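You operate a simulated robot arm through the tools that you are given. There is no shell and no other tool.

You run a simulated two-armed robot. Do the job below in one go: nothing can be reset, and whatever is moved stays where it is left.

## Task
Add about 25 ml of milk to the teal cup, then stir it.
Fine: use the jug and the teaspoon; put the jug back and stand the spoon in the cruet stand. Set down upright: small cream jug.

Only the result counts: the job must be done as asked and must still hold three seconds after the hand-in. Knocking over, shifting, dropping, spilling or breaking anything else fails it.

## Robot
Two 7-joint arms with fingered hands on one trunk that stands fixed in place. Base frame: the origin is at the foot of the trunk, x ahead of it, y to its left, z up; the work surface is at about z = 0.75. Lengths are in m, angles in rad, forces in N, time in s.
The left shoulder is at [0.099, 0.128, 1.086], the right one opposite. Each reaches about 1.156 m from its shoulder. Payload 5 kg a hand.
The tool frame of a hand sits at the grasp point between the pads (the TCP): z along the fingers, y along the line on which they close. The tips reach 0.037 m beyond it. The gripper opens to 0.124 m; its body begins 0.043 m behind the TCP. The gripper is a hand of 3 fingers: y runs from the thumb to the fingers, the wrist lies at [-0.021, -0.116, -0.203] in the tool frame, and closing takes about 1.5 s.
Orientation is that of the tool frame in the base frame, as [roll, pitch, yaw] about the fixed x, y, z axes, in that order (R = Rz(yaw) Ry(pitch) Rx(roll)). With the fingers straight down and the wrist toward the robot, the tool's x, y and z point along [0, 1, 0], [1, 0, 0] and [0, 0, -1] of the base frame.

## Interface
- The arms move only by the tool jog_arm. It takes "left_steps", "right_steps" or both (then of equal length, played together; a hand with none holds still); each is a list of rows, each a list of 7 numbers: the shift along the tool's x, y, z in m, then the turn, a rotation vector about the tool's x, y, z in rad, then the finger opening in m, from 0 to 0.124. In form: [[x, y, z, wx, wy, wz, gripper], ...]. A call has 1 to 20 rows; each row shifts and turns the commanded pose from where the row before left it, along the tool's axes as they then stand. Each row takes 0.2 s and may step no farther than 0.05 m and 0.15 rad from the row before; otherwise, or with a gripper value out of range, the whole call is refused. A pose out of reach is approached as far as the arm can. The call stops where the force on the tool passes 40 N (or 10 N more than at its start, if that is more) or the arm is blocked; 0.2 s more then pass. Each finger travels about 0.045 m/s and halts on what it meets, pressing with about 28 N; the grip force reading is that of the motor and also rises with nothing between the fingers. The clock runs only during rows and for 0.2 s after the last one: add rows that do not move to give the fingers time. The reply holds the time, the measured pose of the TCP, the force on the tool along the base axes, the opening and the grip force, in the units named above and with some noise, with the torque about the TCP (base axes, N m) and any sound that the robot's microphone picked up.
- Cameras (640 x 400 px; columns grow to the right, rows downward): "scene" is now at [0.258, 0.0483, 1.2477]; the picture's right is [0.46, -0.89, 0.00], its down [-0.48, -0.25, -0.84] and it looks along [0.74, 0.39, -0.54] (base axes); focal length 286 px, centre (320, 200). "left" rides on the left gripper at [-0.072, -0.104, -0.154] in its tool frame; the picture's right is [-0.83, -0.26, 0.49], its down [0.51, -0.72, 0.47] and it looks along [0.23, 0.64, 0.73] (tool axes); focal length 243 px, centre (320, 200). "right" rides on the right gripper at [0.072, -0.104, -0.154] in its tool frame; the picture's right is [-0.83, 0.26, -0.49], its down [-0.51, -0.72, 0.47] and it looks along [-0.23, 0.64, 0.73] (tool axes); focal length 243 px, centre (320, 200). There is no depth. A picture from a camera that has moved, and an enlarged one, comes with that camera's place and axes in the base frame and with its lens. The place of the scene camera against the robot may be out by one fixed shift of up to 0.012 m in any direction.
- grab_frame(camera): a new picture of that camera. It takes no simulated time.
- raise_lower(by): moves the trunk up (or, below 0, down) by that many m; the arms and the scene camera ride with it, the base frame stays. It gives what a move gives, with no picture.
- hand_shape(shape, hand): the hand has 3 fingers and takes this shape, open, in about a second: jaw (thumb against the fingers, like two jaws); tri (thumb and two fingers); tip (a fingertip pinch); poke (one finger out to press); point (the index stretched); flat (the hand flat); cup (the hand cupped); fist (a fist). The gripper value then closes the fingers along that shape, each until it touches; the sizes above hold for jaw. It gives what a move gives, with no picture.
- pan_tilt(pan, tilt): turns the head with the scene camera to pan (to the left, within 1.396 rad either way) and tilt (down, from -0.506 to 1.204), counted from straight ahead of the robot (the tilt from the chest, where the trunk bows). It gives what a move gives.
- zoom(camera, box): a new picture of the part [left, top, right, bottom] of that camera's present view, enlarged. It takes no simulated time.
- close_job(): hands the job in; it is judged then, once.

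Nothing tells you positions but the pictures and the camera data. Unless the task says otherwise, let go and move clear before handing in.

The tools are called as name(argument=value, ...) on one line, values as JSON. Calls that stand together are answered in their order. jog_arm: Moves the arms, as the interface text tells. Its arguments: {"type":"object","properties":{"left_steps":{"type":"array"},"right_steps":{"type":"array"}},"required":[]} The other tools are called the same way: raise_lower (by) moves the trunk up or down; hand_shape (shape, hand) gives the hand a shape; pan_tilt (pan, tilt) turns the head that bears the scene camera; grab_frame (camera) takes a picture; zoom (camera, box) takes an enlarged picture of a part of a camera's view; close_job () hands the job in.

At the start:

```text
clock: 0.0
left_tcp_pos: [0.528, 0.6271, 1.0983]
left_ee_rot: [-3.142, 0.0, 1.572]
left_contact_force: [-0.5, 0.3, -0.1]
left_moment: [-0.02, 0.0, 0.02]
left_width: 0.1237
left_finger_force: 0.2
left_shape: jaw
right_tcp_pos: [0.8423, -0.0304, 1.102]
right_ee_rot: [-3.141, 0.0, 1.57]
right_contact_force: [-0.5, 0.0, 0.4]
right_moment: [0.02, -0.02, 0.0]
right_width: 0.1234
right_finger_force: 0.0
right_shape: jaw
trunk travel left (down, up): [-0.275, 0.288]
head pan, tilt (commanded): [0.482, 0.574]
```

scene: 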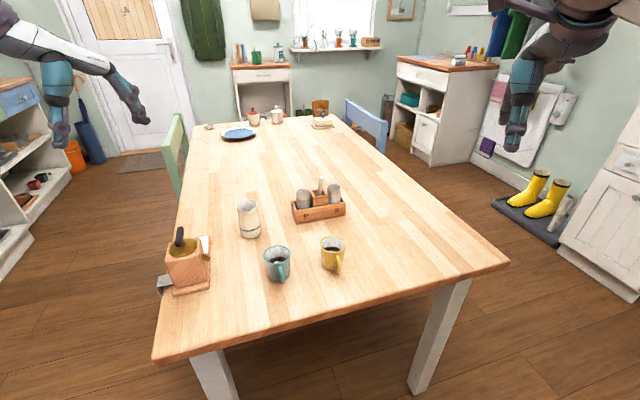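
right: 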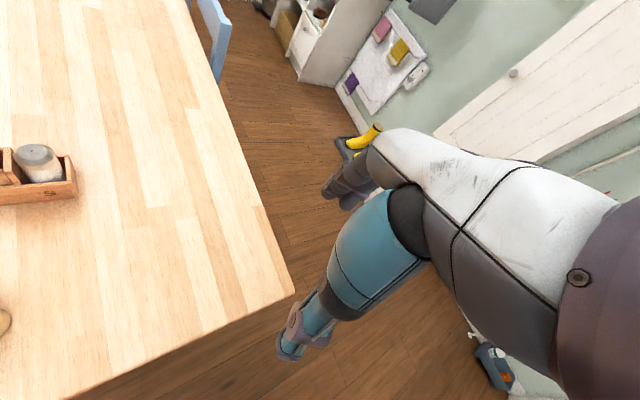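
left: 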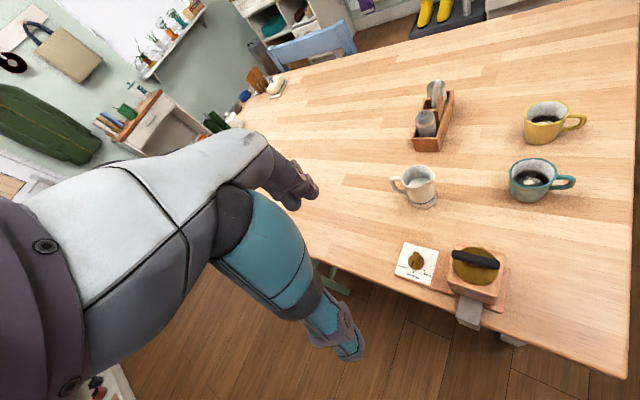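

I see a table with a teal cup, a yellow cup, a cream jug, a cruet stand with shakers, and a wooden box-like thing at the left edge. I'll look closer to identify everything before moving.

zoom(camera="scene", box=[220, 160, 380, 300])

zoom(camera="left", box=[370, 60, 610, 220])

zoom(camera="scene", box=[140, 210, 240, 310])

zoom(camera="scene", box=[190, 90, 350, 160])

zoom(camera="left", box=[370, 210, 530, 350])

```text
2.86 times, centred on (300, 230) of scene
camera zoom: at [0.258, 0.0483, 1.2477], right [0.46, -0.89, 0.0], down [-0.48, -0.25, -0.84], along [0.74, 0.39, -0.54], focal length 816 px, centre (377, 114)
```

zoom: 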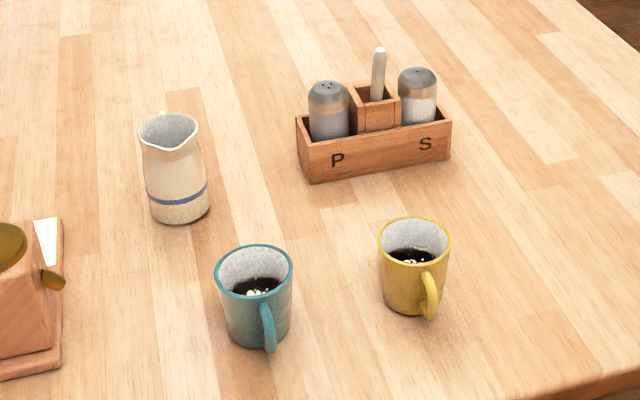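

```text
2.50 times, centred on (490, 140) of left
camera zoom: at [0.4227, 0.5544, 1.2515], right [-0.26, -0.83, -0.49], down [-0.72, 0.51, -0.47], along [0.64, 0.23, -0.73], focal length 606 px, centre (-105, 350)
```

zoom: 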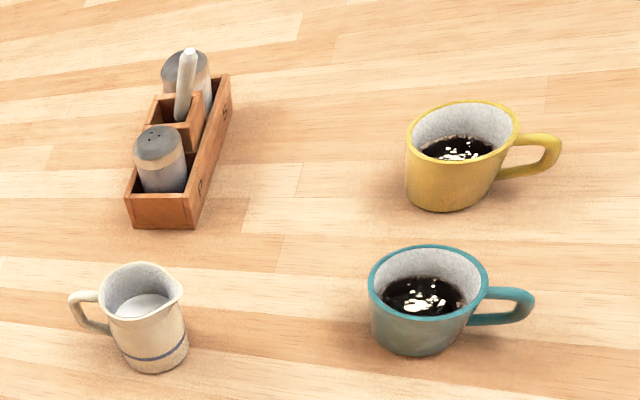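

```text
4.00 times, centred on (190, 260) of scene
camera zoom: at [0.258, 0.0483, 1.2477], right [0.46, -0.89, 0.0], down [-0.48, -0.25, -0.84], along [0.74, 0.39, -0.54], focal length 1142 px, centre (840, -40)
```

zoom: 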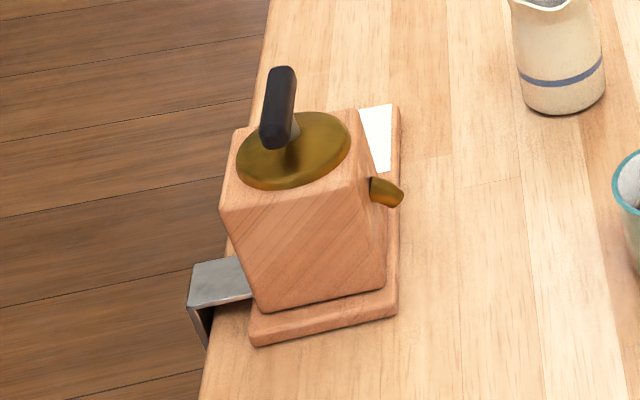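

```text
4.00 times, centred on (270, 125) of scene
camera zoom: at [0.258, 0.0483, 1.2477], right [0.46, -0.89, 0.0], down [-0.48, -0.25, -0.84], along [0.74, 0.39, -0.54], focal length 1142 px, centre (520, 500)
```

zoom: 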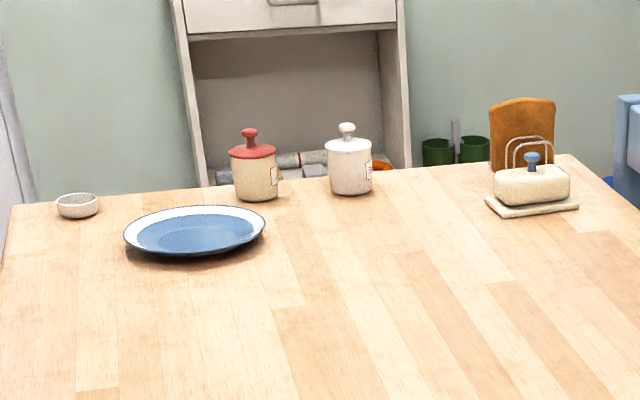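

```text
2.86 times, centred on (450, 280) of left
camera zoom: at [0.4227, 0.5544, 1.2515], right [-0.26, -0.83, -0.49], down [-0.72, 0.51, -0.47], along [0.64, 0.23, -0.73], focal length 693 px, centre (-51, -29)
```

zoom: 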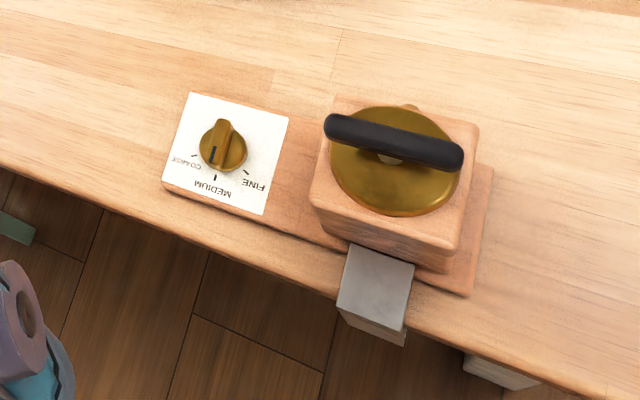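

The jug (spout toward −y, handle toward +y), the teal cup and the spoon standing in the middle bin of the cruet stand are all identified. I'll zoom in more to measure sizes and levels before choosing a grasp.

zoom(camera="left", box=[380, 150, 460, 220])

zoom(camera="left", box=[490, 130, 590, 220])

zoom(camera="left", box=[400, 70, 470, 160])

zoom(camera="scene", box=[225, 190, 305, 290])

zoom(camera="scene", box=[280, 165, 360, 230])

```text
5.71 times, centred on (420, 185) of left
camera zoom: at [0.4227, 0.5544, 1.2515], right [-0.26, -0.83, -0.49], down [-0.72, 0.51, -0.47], along [0.64, 0.23, -0.73], focal length 1386 px, centre (-251, 286)
```

zoom: 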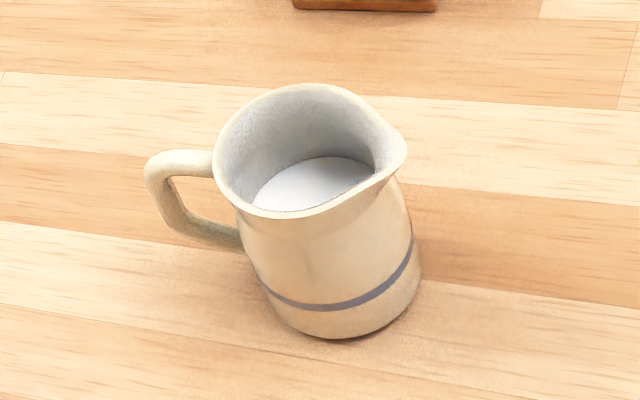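

```text
4.44 times, centred on (540, 175) of left
camera zoom: at [0.4227, 0.5544, 1.2515], right [-0.26, -0.83, -0.49], down [-0.72, 0.51, -0.47], along [0.64, 0.23, -0.73], focal length 1078 px, centre (-658, 311)
```

zoom: 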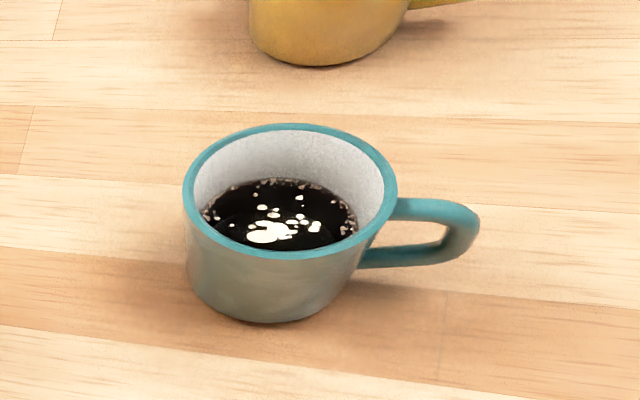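

```text
4.44 times, centred on (435, 115) of left
camera zoom: at [0.4227, 0.5544, 1.2515], right [-0.26, -0.83, -0.49], down [-0.72, 0.51, -0.47], along [0.64, 0.23, -0.73], focal length 1078 px, centre (-191, 578)
```

zoom: 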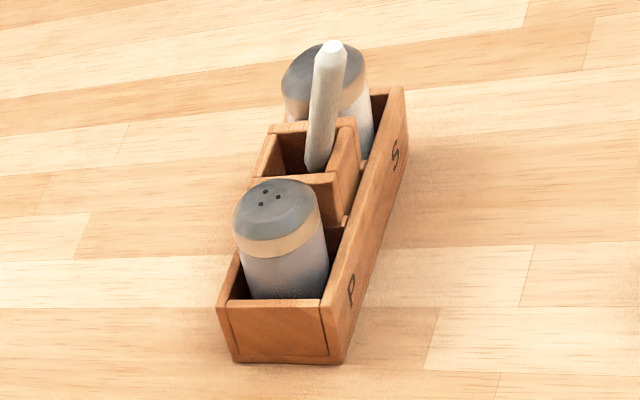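

```text
4.00 times, centred on (265, 240) of scene
camera zoom: at [0.258, 0.0483, 1.2477], right [0.46, -0.89, 0.0], down [-0.48, -0.25, -0.84], along [0.74, 0.39, -0.54], focal length 1142 px, centre (540, 40)
```

zoom: 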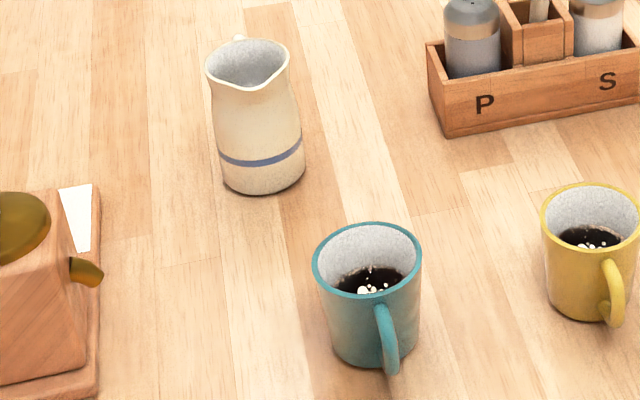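

```text
6.15 times, centred on (320, 198) of scene
camera zoom: at [0.258, 0.0483, 1.2477], right [0.46, -0.89, 0.0], down [-0.48, -0.25, -0.84], along [0.74, 0.39, -0.54], focal length 1758 px, centre (320, 215)
```

zoom: 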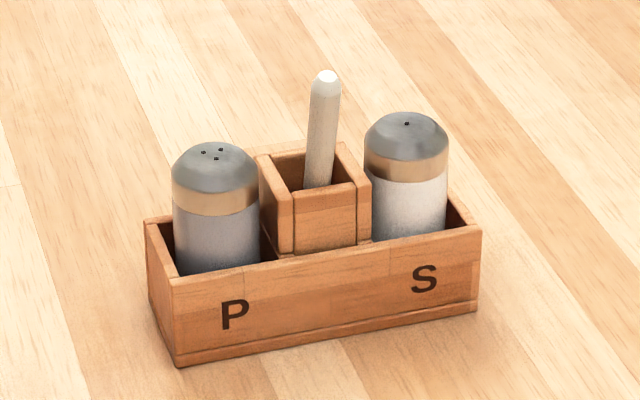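

The jug's axis looks to be near (0.703, 0.489), about 0.10 tall and 0.055 wide, with the handle toward +y; the cup is near (0.614, 0.339) with its rim at about 0.822. I'll bring the left hand to a standoff on the jug's handle side, fingers pitched down, and look again.

jog_arm(left_steps=[[0.00825, 0.043, 0.0125, 0, 0, 0, 0.124], [0.00825, 0.043, 0.0125, 0, 0, 0, 0.124], [0.00825, 0.043, 0.0125, 0, 0, 0, 0.124], [0.00825, 0.043, 0.0125, 0, 0, 0, 0.124], [0, 0, 0, 0, -0.137, 0, 0.124], [0, 0, 0, 0, -0.137, 0, 0.124], [0, 0, 0, 0, -0.137, 0, 0.124], [0, 0, 0, 0, -0.137, 0, 0.124], [0, 0, 0, 0, -0.137, 0, 0.124], [0, 0, 0, 0, -0.137, 0, 0.124], [0, 0, 0, 0, -0.137, 0, 0.124], [0, 0, 0, 0, 0, 0, 0.124], [0, 0, 0, 0, 0, 0, 0.124]])

grab_frame(camera="left")

grab_frame(camera="scene")

```text
clock: 2.8
left_tcp_pos: [0.7001, 0.6592, 1.0478]
left_ee_rot: [3.139, 0.961, 1.569]
left_contact_force: [0.0, 0.9, -0.6]
left_moment: [0.01, 0.02, 0.01]
left_width: 0.124
left_finger_force: 0.1
left_shape: jaw
right_tcp_pos: [0.8423, -0.0297, 1.1022]
right_ee_rot: [3.141, -0.001, 1.571]
right_contact_force: [0.6, 0.6, 0.2]
right_moment: [0.0, 0.01, -0.02]
right_width: 0.1235
right_finger_force: 0.1
right_shape: jaw
trunk travel left (down, up): [-0.275, 0.288]
head pan, tilt (commanded): [0.482, 0.574]
```

```text
taken
camera left: at [0.5951, 0.7442, 1.1952], right [-0.26, -0.88, 0.4], down [-0.72, -0.1, -0.69], along [0.64, -0.47, -0.61], focal length 243 px, centre (320, 200)
```

left: 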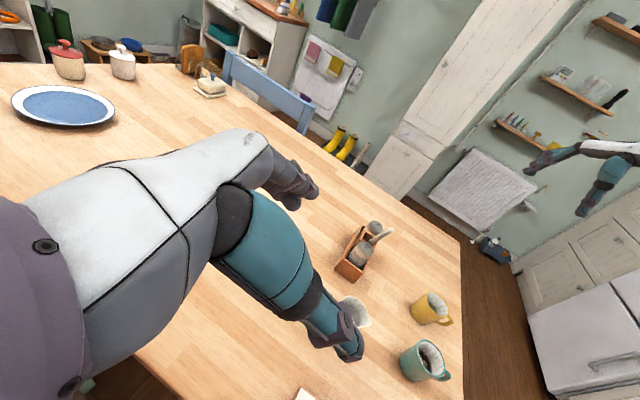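

```text
taken
camera scene: at [0.2581, 0.0486, 1.2476], right [0.46, -0.89, 0.0], down [-0.48, -0.25, -0.84], along [0.74, 0.39, -0.54], focal length 286 px, centre (320, 200)
```

scene: 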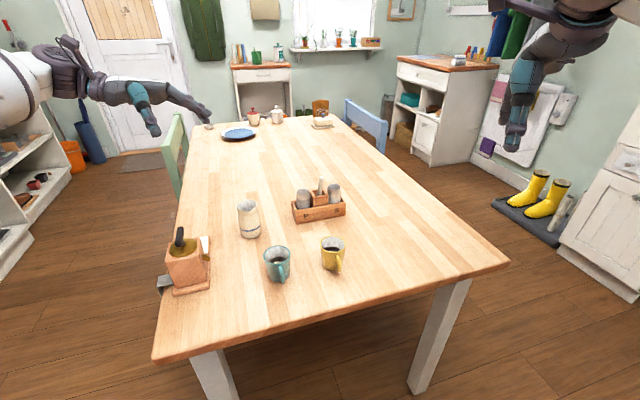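

The left hand is now pitched about 35° below horizontal on the +y side. I'll zoom the scene view on the hand to judge its bulk before approaching the jug.

zoom(camera="scene", box=[40, 20, 240, 150])

zoom(camera="left", box=[280, 200, 480, 400])

```text
3.08 times, centred on (140, 85) of scene
camera zoom: at [0.2581, 0.0486, 1.2476], right [0.46, -0.89, 0.0], down [-0.48, -0.25, -0.84], along [0.74, 0.39, -0.54], focal length 879 px, centre (874, 554)
```

zoom: 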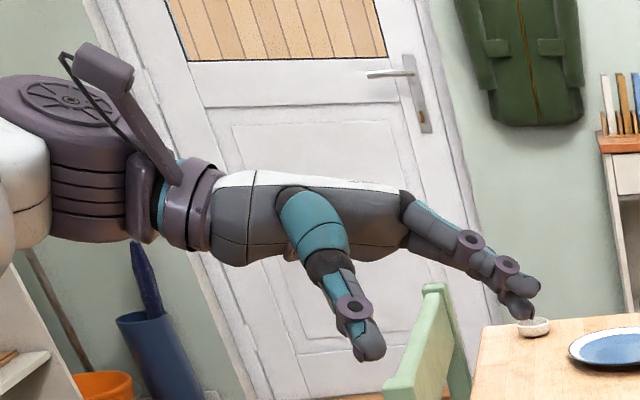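

```text
2.00 times, centred on (380, 300) of left
camera zoom: at [0.5951, 0.7442, 1.1952], right [-0.26, -0.88, 0.4], down [-0.72, -0.1, -0.69], along [0.64, -0.47, -0.61], focal length 485 px, centre (200, 0)
```

zoom: 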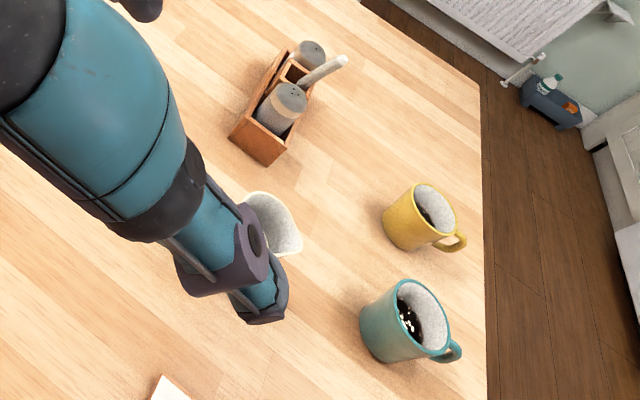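

The hand is bulky, and there is a grinder near (0.50, 0.50) with a crank handle up to about z 0.90, so I want a steeper approach. I'll turn the head to see where the left elbow and forearm lie.

pan_tilt(pan=1.1, tilt=0.3)

grab_frame(camera="scene")

```text
clock: 3.8
left_tcp_pos: [0.7, 0.659, 1.0472]
left_ee_rot: [-3.141, 0.958, 1.57]
left_contact_force: [0.2, -0.5, 0.1]
left_moment: [0.01, -0.01, -0.01]
left_width: 0.1239
left_finger_force: 0.2
left_shape: jaw
right_tcp_pos: [0.8429, -0.0303, 1.102]
right_ee_rot: [-3.14, 0.001, 1.571]
right_contact_force: [-0.3, -0.3, 0.3]
right_moment: [0.0, -0.01, 0.01]
right_width: 0.1236
right_finger_force: 0.1
right_shape: jaw
trunk travel left (down, up): [-0.275, 0.288]
head pan, tilt (commanded): [1.1, 0.3]
```

```text
taken
camera scene: at [0.2215, 0.0903, 1.2728], right [0.89, -0.45, 0.0], down [-0.13, -0.26, -0.96], along [0.43, 0.85, -0.3], focal length 286 px, centre (320, 200)
```

scene: 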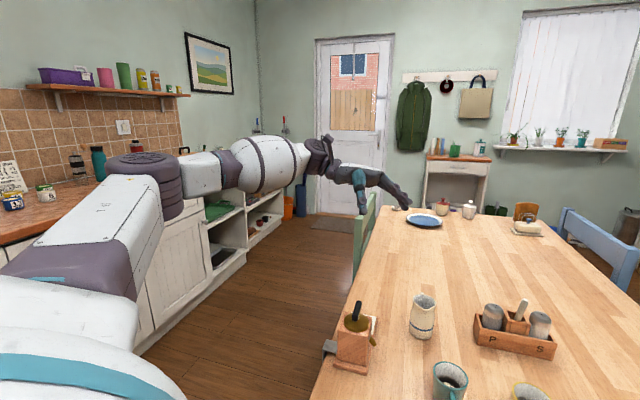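

The left elbow sits out to the side at about wrist height, so raising the trunk will keep the forearm well above the grinder. I'll raise it 0.15 m, ease the hand pitch back to about 30° from vertical, and take views for measuring.

raise_lower(by=0.15)

jog_arm(left_steps=[[0, 0, 0, 0, 0.145, 0, 0.124], [0, 0, 0, 0, 0.145, 0, 0.124], [0, 0, 0, 0, 0.145, 0, 0.124], [0, -0.04, 0, 0, 0, 0, 0.124], [0, -0.04, 0, 0, 0, 0, 0.124], [0, -0.04, 0, 0, 0, 0, 0.124], [0, 0, 0, 0, 0, 0, 0.124]])

pan_tilt(pan=0.65, tilt=0.75)

grab_frame(camera="left")

grab_frame(camera="scene")

```text
clock: 5.6
left_tcp_pos: [0.6994, 0.6592, 1.1957]
left_ee_rot: [-3.139, 0.96, 1.573]
left_contact_force: [-0.6, -0.5, 0.0]
left_moment: [-0.03, 0.01, 0.0]
left_width: 0.124
left_finger_force: 0.2
left_shape: jaw
right_tcp_pos: [0.8436, -0.0288, 1.2519]
right_ee_rot: [-3.141, 0.0, 1.569]
right_contact_force: [-0.5, 0.3, -0.2]
right_moment: [0.0, 0.02, 0.01]
right_width: 0.1234
right_finger_force: 0.1
right_shape: jaw
trunk travel left (down, up): [-0.425, 0.138]
head pan, tilt (commanded): [1.1, 0.3]
```

```text
clock: 7.2
left_tcp_pos: [0.5801, 0.6583, 1.1989]
left_ee_rot: [-3.141, 0.524, 1.573]
left_contact_force: [0.6, 0.1, 0.1]
left_moment: [0.0, 0.01, 0.0]
left_width: 0.1239
left_finger_force: 0.1
left_shape: jaw
right_tcp_pos: [0.843, -0.0301, 1.2533]
right_ee_rot: [3.141, 0.001, 1.57]
right_contact_force: [-0.7, 0.0, 0.7]
right_moment: [-0.05, -0.04, -0.01]
right_width: 0.1238
right_finger_force: 0.0
right_shape: jaw
trunk travel left (down, up): [-0.425, 0.138]
head pan, tilt (commanded): [1.1, 0.3]
```

```text
clock: 8.1
left_tcp_pos: [0.5807, 0.6591, 1.1975]
left_ee_rot: [-3.141, 0.525, 1.571]
left_contact_force: [0.8, 0.6, -0.3]
left_moment: [-0.02, -0.03, 0.0]
left_width: 0.124
left_finger_force: 0.2
left_shape: jaw
right_tcp_pos: [0.8429, -0.0293, 1.2531]
right_ee_rot: [3.141, 0.0, 1.571]
right_contact_force: [-0.4, -0.3, 0.2]
right_moment: [-0.01, 0.04, 0.02]
right_width: 0.1236
right_finger_force: 0.0
right_shape: jaw
trunk travel left (down, up): [-0.425, 0.138]
head pan, tilt (commanded): [0.649, 0.75]
```

```text
taken
camera left: at [0.4755, 0.6729, 1.3668], right [-0.26, -0.97, -0.01], down [-0.72, 0.2, -0.66], along [0.64, -0.17, -0.75], focal length 243 px, centre (320, 200)
```

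left: 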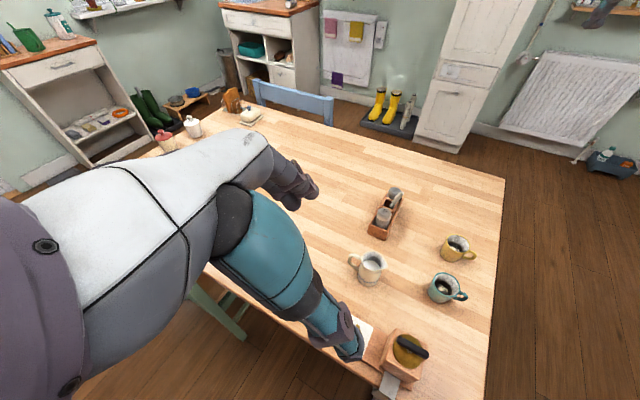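

```text
taken
camera scene: at [0.206, 0.0573, 1.387], right [0.61, -0.8, 0.0], down [-0.54, -0.41, -0.73], along [0.58, 0.44, -0.68], focal length 286 px, centre (320, 200)
```

scene: 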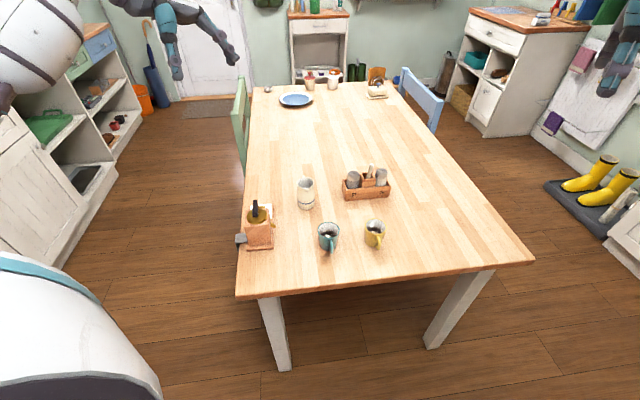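

Now the left camera sees the jug, cup and stand unobstructed from about 0.5 m. I'll zoom to triangulate them.

zoom(camera="left", box=[340, 175, 480, 310])

zoom(camera="left", box=[340, 240, 400, 295])

zoom(camera="scene", box=[230, 155, 400, 265])

zoom(camera="scene", box=[285, 165, 345, 260])

```text
2.96 times, centred on (410, 242) of left
camera zoom: at [0.4755, 0.6729, 1.3668], right [-0.26, -0.97, -0.01], down [-0.72, 0.2, -0.66], along [0.64, -0.17, -0.75], focal length 719 px, centre (53, 74)
```

zoom: 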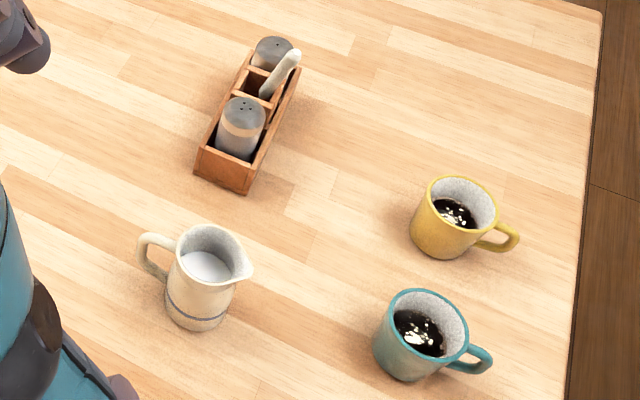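

```text
7.27 times, centred on (370, 268) of left
camera zoom: at [0.4755, 0.6729, 1.3668], right [-0.26, -0.97, -0.01], down [-0.72, 0.2, -0.66], along [0.64, -0.17, -0.75], focal length 1764 px, centre (-44, -291)
```

zoom: 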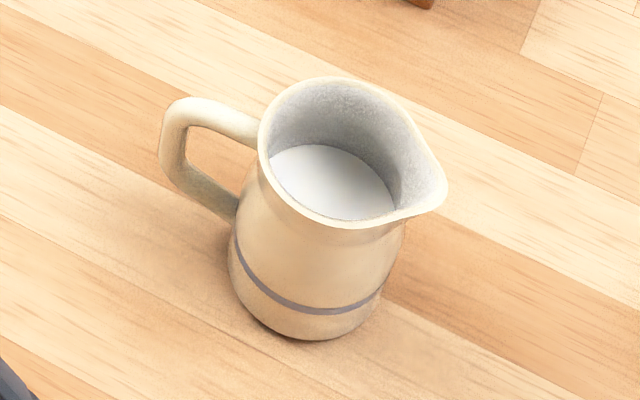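

```text
3.64 times, centred on (315, 210) of scene
camera zoom: at [0.206, 0.0573, 1.387], right [0.61, -0.8, 0.0], down [-0.54, -0.41, -0.73], along [0.58, 0.44, -0.68], focal length 1039 px, centre (338, 164)
```

zoom: 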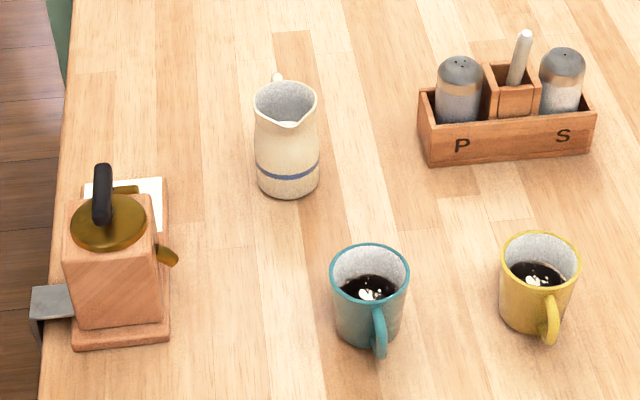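

```text
4.21 times, centred on (315, 212) of scene
camera zoom: at [0.206, 0.0573, 1.387], right [0.61, -0.8, 0.0], down [-0.54, -0.41, -0.73], along [0.58, 0.44, -0.68], focal length 1202 px, centre (341, 147)
```

zoom: 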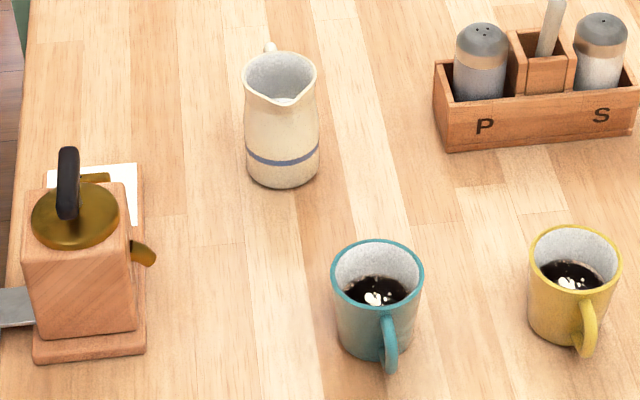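

The jug's spout actually points diagonally, roughly (−0.6, −0.8), which is almost exactly toward the teal cup. I'll get tighter zooms to pin the handle azimuth and the spoon.

zoom(camera="scene", box=[285, 168, 330, 218])

zoom(camera="left", box=[365, 180, 410, 245])

zoom(camera="left", box=[420, 265, 475, 310])

zoom(camera="scene", box=[335, 155, 400, 205])

```text
8.00 times, centred on (308, 193) of scene
camera zoom: at [0.206, 0.0573, 1.387], right [0.61, -0.8, 0.0], down [-0.54, -0.41, -0.73], along [0.58, 0.44, -0.68], focal length 2285 px, centre (420, 256)
```

zoom: 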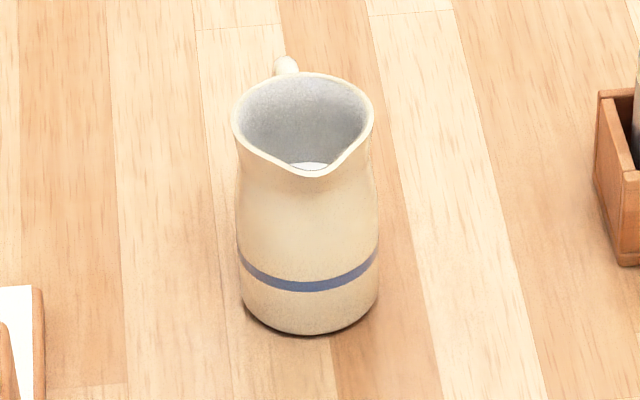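

```text
6.15 times, centred on (388, 212) of left
camera zoom: at [0.4755, 0.6729, 1.3668], right [-0.26, -0.97, -0.01], down [-0.72, 0.2, -0.66], along [0.64, -0.17, -0.75], focal length 1493 px, centre (-95, 123)
```

zoom: 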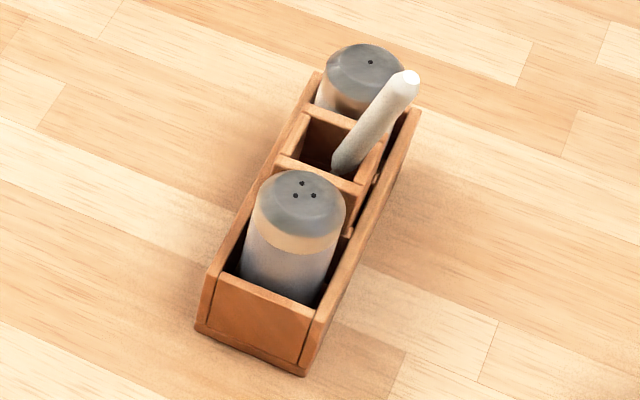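

```text
8.89 times, centred on (448, 288) of left
camera zoom: at [0.4755, 0.6729, 1.3668], right [-0.26, -0.97, -0.01], down [-0.72, 0.2, -0.66], along [0.64, -0.17, -0.75], focal length 2157 px, centre (-813, -578)
```

zoom: 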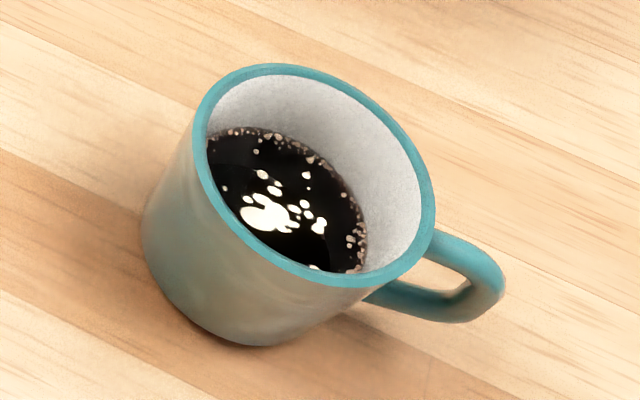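

```text
8.00 times, centred on (368, 180) of scene
camera zoom: at [0.206, 0.0573, 1.387], right [0.61, -0.8, 0.0], down [-0.54, -0.41, -0.73], along [0.58, 0.44, -0.68], focal length 2285 px, centre (-60, 360)
```

zoom: 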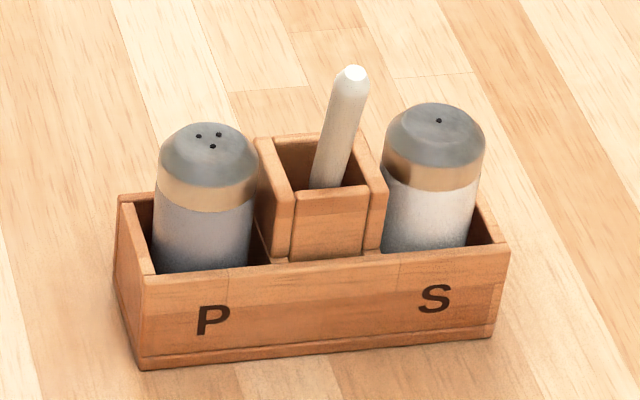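

The handle azimuth is about 50° from +x and the jug axis is near (0.706, 0.487); the stand's middle is near (0.869, 0.362). I'll yaw the left hand to match the handle and move to a standoff 12 cm back along the approach line.

jog_arm(left_steps=[[0, 0, 0, 0.0698, 0, 0.1209, 0.124], [0, 0, 0, 0.0698, 0, 0.1209, 0.124], [0, 0, 0, 0.0698, 0, 0.1209, 0.124], [0, 0, 0, 0.0698, 0, 0.1209, 0.124], [0, 0, 0, 0.0698, 0, 0.1209, 0.124], [0.01844, 0.02584, 0.02855, 0, 0, 0, 0.124], [0.01844, 0.02584, 0.02855, 0, 0, 0, 0.124], [0.01844, 0.02584, 0.02855, 0, 0, 0, 0.124], [0.01844, 0.02584, 0.02855, 0, 0, 0, 0.124], [0.01844, 0.02584, 0.02855, 0, 0, 0, 0.124], [0.01844, 0.02584, 0.02855, 0, 0, 0, 0.124], [0.01844, 0.02584, 0.02855, 0, 0, 0, 0.124], [0.01844, 0.02584, 0.02855, 0, 0, 0, 0.124], [0, 0, 0, 0, 0, 0, 0.124], [0, 0, 0, 0, 0, 0, 0.124]])

grab_frame(camera="left")

grab_frame(camera="scene")

zoom(camera="scene", box=[220, 100, 400, 260])

```text
clock: 11.3
left_tcp_pos: [0.7465, 0.5357, 0.9282]
left_ee_rot: [-3.141, 0.522, 0.871]
left_contact_force: [-0.2, -0.5, 0.5]
left_moment: [0.01, 0.01, 0.03]
left_width: 0.1238
left_finger_force: 0.0
left_shape: jaw
right_tcp_pos: [0.8446, -0.0288, 1.2531]
right_ee_rot: [3.139, 0.0, 1.571]
right_contact_force: [-0.2, 0.1, -0.2]
right_moment: [-0.02, 0.02, 0.03]
right_width: 0.1238
right_finger_force: 0.0
right_shape: jaw
trunk travel left (down, up): [-0.425, 0.138]
head pan, tilt (commanded): [0.649, 0.75]
```

```text
taken
camera left: at [0.6747, 0.612, 1.0966], right [-0.82, -0.57, -0.01], down [-0.42, 0.62, -0.66], along [0.39, -0.54, -0.75], focal length 243 px, centre (320, 200)
```

left: 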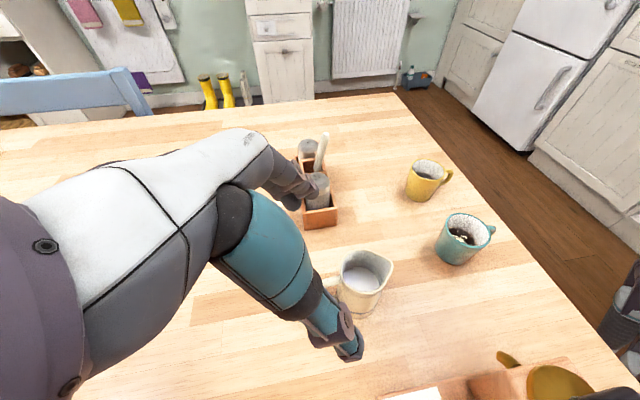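

```text
taken
camera scene: at [0.2059, 0.0568, 1.387], right [0.6, -0.8, 0.0], down [-0.54, -0.41, -0.73], along [0.58, 0.44, -0.68], focal length 286 px, centre (320, 200)
```

scene: 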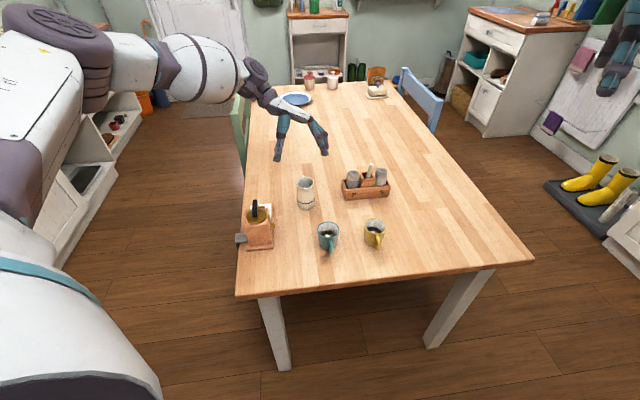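

```text
2.50 times, centred on (310, 180) of scene
camera zoom: at [0.2059, 0.0568, 1.387], right [0.6, -0.8, 0.0], down [-0.54, -0.41, -0.73], along [0.58, 0.44, -0.68], focal length 714 px, centre (345, 250)
```

zoom: 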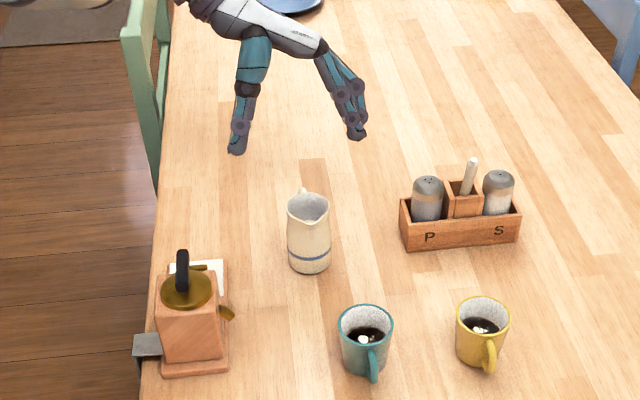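

The hand is lined up behind the jug's handle. I'll zoom the left camera on the jug and cup to refine positions before descending.

zoom(camera="left", box=[310, 235, 410, 335])

zoom(camera="left", box=[425, 200, 505, 275])

zoom(camera="left", box=[280, 125, 350, 235])

```text
4.00 times, centred on (360, 285) of left
camera zoom: at [0.6747, 0.612, 1.0966], right [-0.82, -0.57, -0.01], down [-0.42, 0.62, -0.66], along [0.39, -0.54, -0.75], focal length 970 px, centre (160, -140)
```

zoom: 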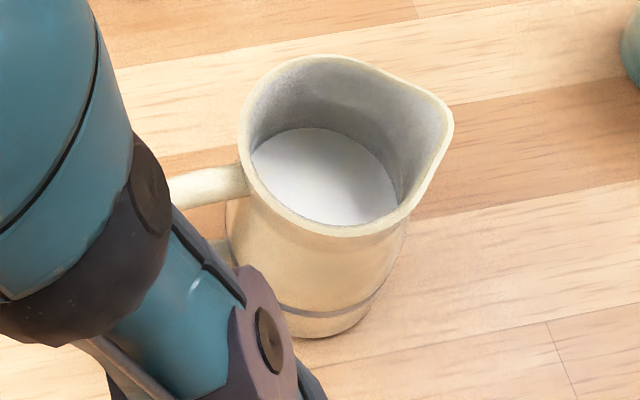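

```text
5.33 times, centred on (465, 238) of left
camera zoom: at [0.6747, 0.612, 1.0966], right [-0.82, -0.57, -0.01], down [-0.42, 0.62, -0.66], along [0.39, -0.54, -0.75], focal length 1294 px, centre (-453, 0)
```

zoom: 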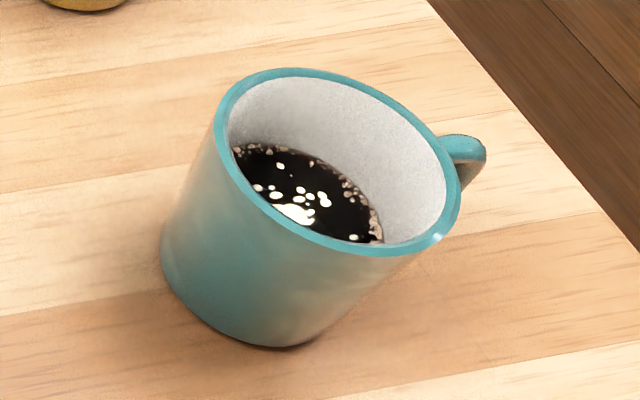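

```text
3.64 times, centred on (315, 180) of left
camera zoom: at [0.6747, 0.612, 1.0966], right [-0.82, -0.57, -0.01], down [-0.42, 0.62, -0.66], along [0.39, -0.54, -0.75], focal length 882 px, centre (338, 273)
```

zoom: 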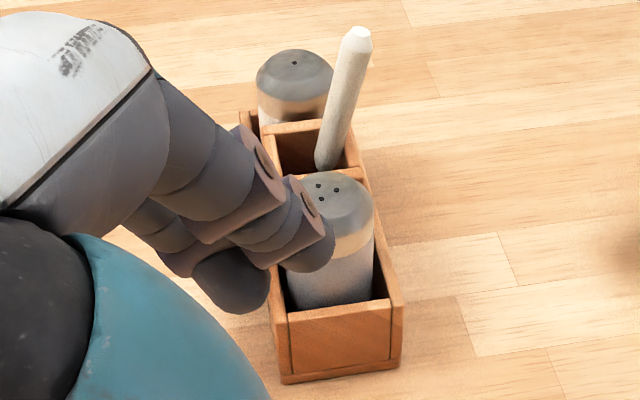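

The refined jug axis is (0.704, 0.4895) with the handle at about 45°, and the approach line runs straight along the fingers. I'll correct the yaw a few degrees and descend most of the way, then check.

jog_arm(left_steps=[[0, 0, 0, 0.0391, 0, 0.068, 0.124], [0.0003, 0.0004, 0.02, 0, 0, 0, 0.124], [0.0003, 0.0004, 0.02, 0, 0, 0, 0.124], [0.0003, 0.0004, 0.02, 0, 0, 0, 0.124], [0.0003, 0.0004, 0.015, 0, 0, 0, 0.124], [0, 0, 0, 0, 0, 0, 0.124], [0, 0, 0, 0, 0, 0, 0.124]])

grab_frame(camera="left")

zoom(camera="scene", box=[250, 120, 380, 230])

```text
clock: 12.9
left_tcp_pos: [0.7208, 0.5116, 0.8611]
left_ee_rot: [-3.141, 0.521, 0.794]
left_contact_force: [0.2, -0.6, 0.3]
left_moment: [0.01, 0.0, -0.03]
left_width: 0.1239
left_finger_force: 0.0
left_shape: jaw
right_tcp_pos: [0.8429, -0.0301, 1.2526]
right_ee_rot: [-3.141, 0.001, 1.571]
right_contact_force: [1.5, 0.7, 0.1]
right_moment: [0.02, 0.01, -0.01]
right_width: 0.1237
right_finger_force: 0.0
right_shape: jaw
trunk travel left (down, up): [-0.425, 0.138]
head pan, tilt (commanded): [0.649, 0.75]
```

```text
taken
camera left: at [0.6568, 0.5937, 1.0304], right [-0.86, -0.5, -0.01], down [-0.37, 0.65, -0.66], along [0.34, -0.57, -0.75], focal length 243 px, centre (320, 200)
```

left: 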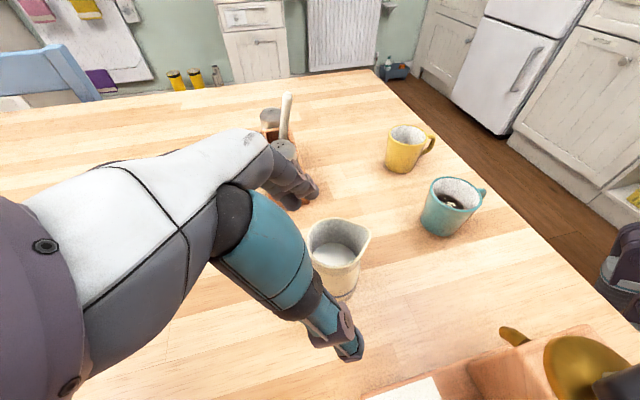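

```text
3.64 times, centred on (315, 175) of scene
camera zoom: at [0.206, 0.0572, 1.3869], right [0.6, -0.8, 0.0], down [-0.54, -0.41, -0.73], along [0.58, 0.44, -0.68], focal length 1039 px, centre (338, 291)
```

zoom: 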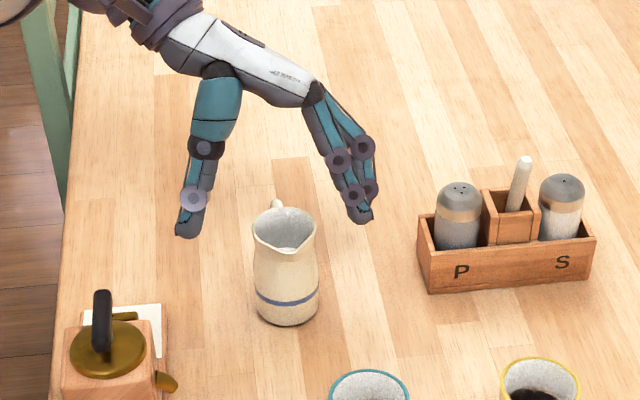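

The thumb and fingers straddle the jug as planned. One more close check of the jug's centring from the left camera before the last 4 cm.

zoom(camera="left", box=[280, 195, 400, 315])

zoom(camera="scene", box=[275, 150, 335, 215])

```text
3.33 times, centred on (340, 255) of left
camera zoom: at [0.6568, 0.5937, 1.0304], right [-0.86, -0.5, -0.01], down [-0.37, 0.65, -0.66], along [0.34, -0.57, -0.75], focal length 809 px, centre (253, 17)
```

zoom: 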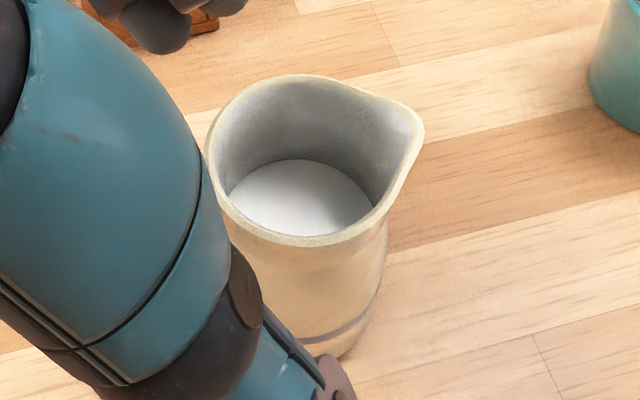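

```text
6.15 times, centred on (305, 182) of scene
camera zoom: at [0.206, 0.0572, 1.3869], right [0.6, -0.8, 0.0], down [-0.54, -0.41, -0.73], along [0.58, 0.44, -0.68], focal length 1758 px, centre (412, 308)
```

zoom: 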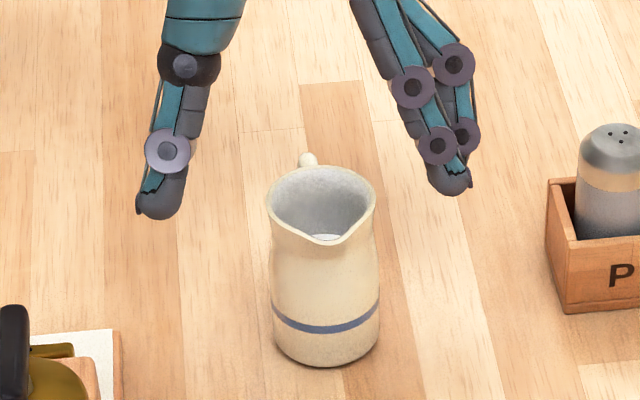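

The jug is centred within a couple of millimetres, and its milk surface is near z 0.82, just below the neck. I'll make the last advance along the fingers and check before closing.

jog_arm(left_steps=[[0, 0.0008, 0.0135, 0, 0, 0, 0.124], [0, 0.0008, 0.0135, 0, 0, 0, 0.124], [0, 0.0008, 0.0135, 0, 0, 0, 0.124], [0, 0, 0, 0, 0, 0, 0.124], [0, 0, 0, 0, 0, 0, 0.124]])

grab_frame(camera="left")

zoom(camera="scene", box=[265, 150, 345, 225])

```text
clock: 14.1
left_tcp_pos: [0.7097, 0.4945, 0.8259]
left_ee_rot: [-3.142, 0.524, 0.795]
left_contact_force: [0.5, 0.2, -0.6]
left_moment: [0.01, 0.0, 0.02]
left_width: 0.1238
left_finger_force: 0.1
left_shape: jaw
right_tcp_pos: [0.8424, -0.0293, 1.2533]
right_ee_rot: [3.14, -0.002, 1.569]
right_contact_force: [0.0, 0.9, 0.1]
right_moment: [-0.01, -0.03, -0.02]
right_width: 0.1238
right_finger_force: 0.0
right_shape: jaw
trunk travel left (down, up): [-0.425, 0.138]
head pan, tilt (commanded): [0.649, 0.75]
```

```text
taken
camera left: at [0.6442, 0.5778, 0.9951], right [-0.86, -0.5, -0.01], down [-0.37, 0.65, -0.66], along [0.34, -0.57, -0.75], focal length 243 px, centre (320, 200)
```

left: 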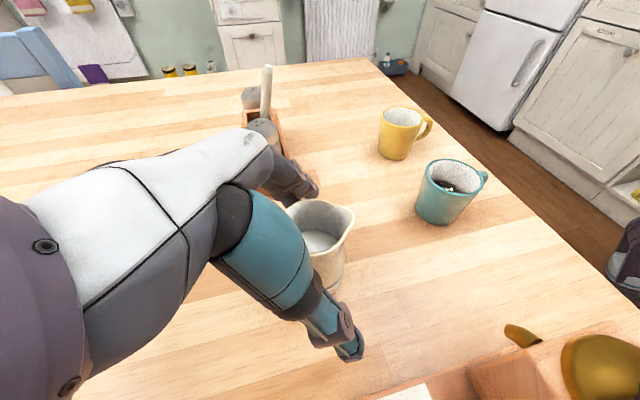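

```text
5.33 times, centred on (305, 188) of scene
camera zoom: at [0.206, 0.0572, 1.387], right [0.6, -0.8, 0.0], down [-0.54, -0.41, -0.73], along [0.58, 0.44, -0.68], focal length 1523 px, centre (400, 267)
```

zoom: 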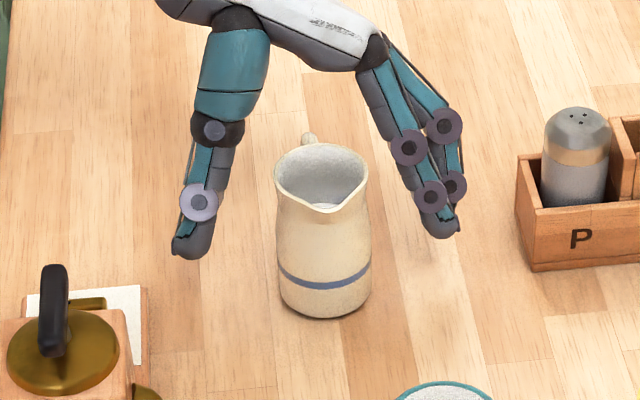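

Thumb and fingers are evenly placed around the jug with no contact. I'll close the grip now, keeping the hand still.

jog_arm(left_steps=[[0, 0, 0, 0, 0, 0, 0.09], [0, 0, 0, 0, 0, 0, 0.07], [0, 0, 0, 0, 0, 0, 0.05], [0, 0, 0, 0, 0, 0, 0.04], [0, 0, 0, 0, 0, 0, 0.03], [0, 0, 0, 0, 0, 0, 0.02], [0, 0, 0, 0, 0, 0, 0.01], [0, 0, 0, 0, 0, 0, 0.0], [0, 0, 0, 0, 0, 0, 0.0], [0, 0, 0, 0, 0, 0, 0.0]])

grab_frame(camera="left")

zoom(camera="scene", box=[265, 150, 345, 225])

```text
clock: 16.3
left_tcp_pos: [0.7089, 0.4955, 0.8257]
left_ee_rot: [-3.141, 0.523, 0.795]
left_contact_force: [0.4, 0.5, 0.7]
left_moment: [0.03, -0.01, 0.02]
left_width: 0.0474
left_finger_force: 28.0
left_shape: jaw
right_tcp_pos: [0.8421, -0.0301, 1.2523]
right_ee_rot: [-3.141, -0.001, 1.57]
right_contact_force: [-0.3, 1.0, -0.5]
right_moment: [0.0, 0.02, 0.02]
right_width: 0.1236
right_finger_force: 0.1
right_shape: jaw
trunk travel left (down, up): [-0.425, 0.138]
head pan, tilt (commanded): [0.649, 0.75]
```

```text
taken
camera left: at [0.6441, 0.5779, 0.9951], right [-0.86, -0.5, -0.01], down [-0.37, 0.65, -0.66], along [0.34, -0.57, -0.75], focal length 243 px, centre (320, 200)
```

left: 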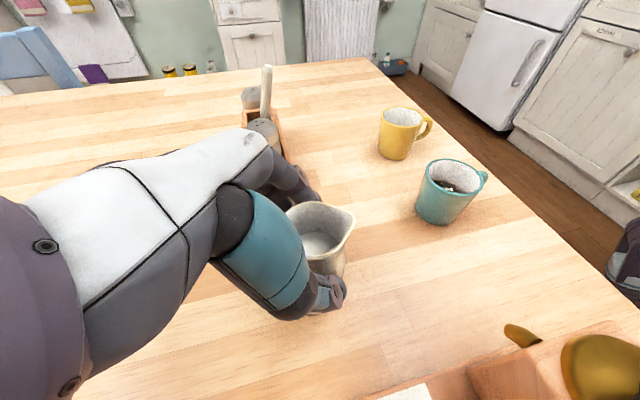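

```text
5.33 times, centred on (305, 188) of scene
camera zoom: at [0.2059, 0.0572, 1.387], right [0.6, -0.8, 0.0], down [-0.54, -0.41, -0.73], along [0.58, 0.44, -0.68], focal length 1523 px, centre (400, 267)
```

zoom: 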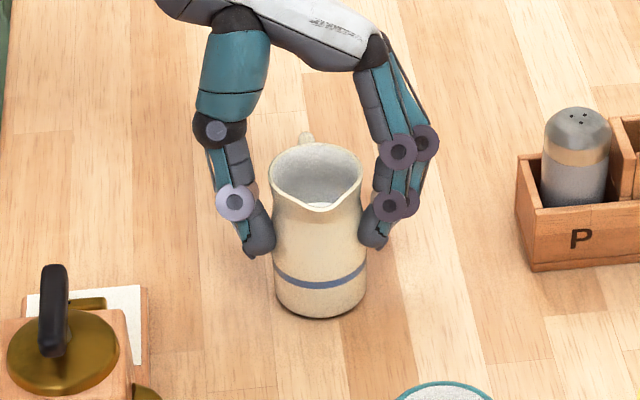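

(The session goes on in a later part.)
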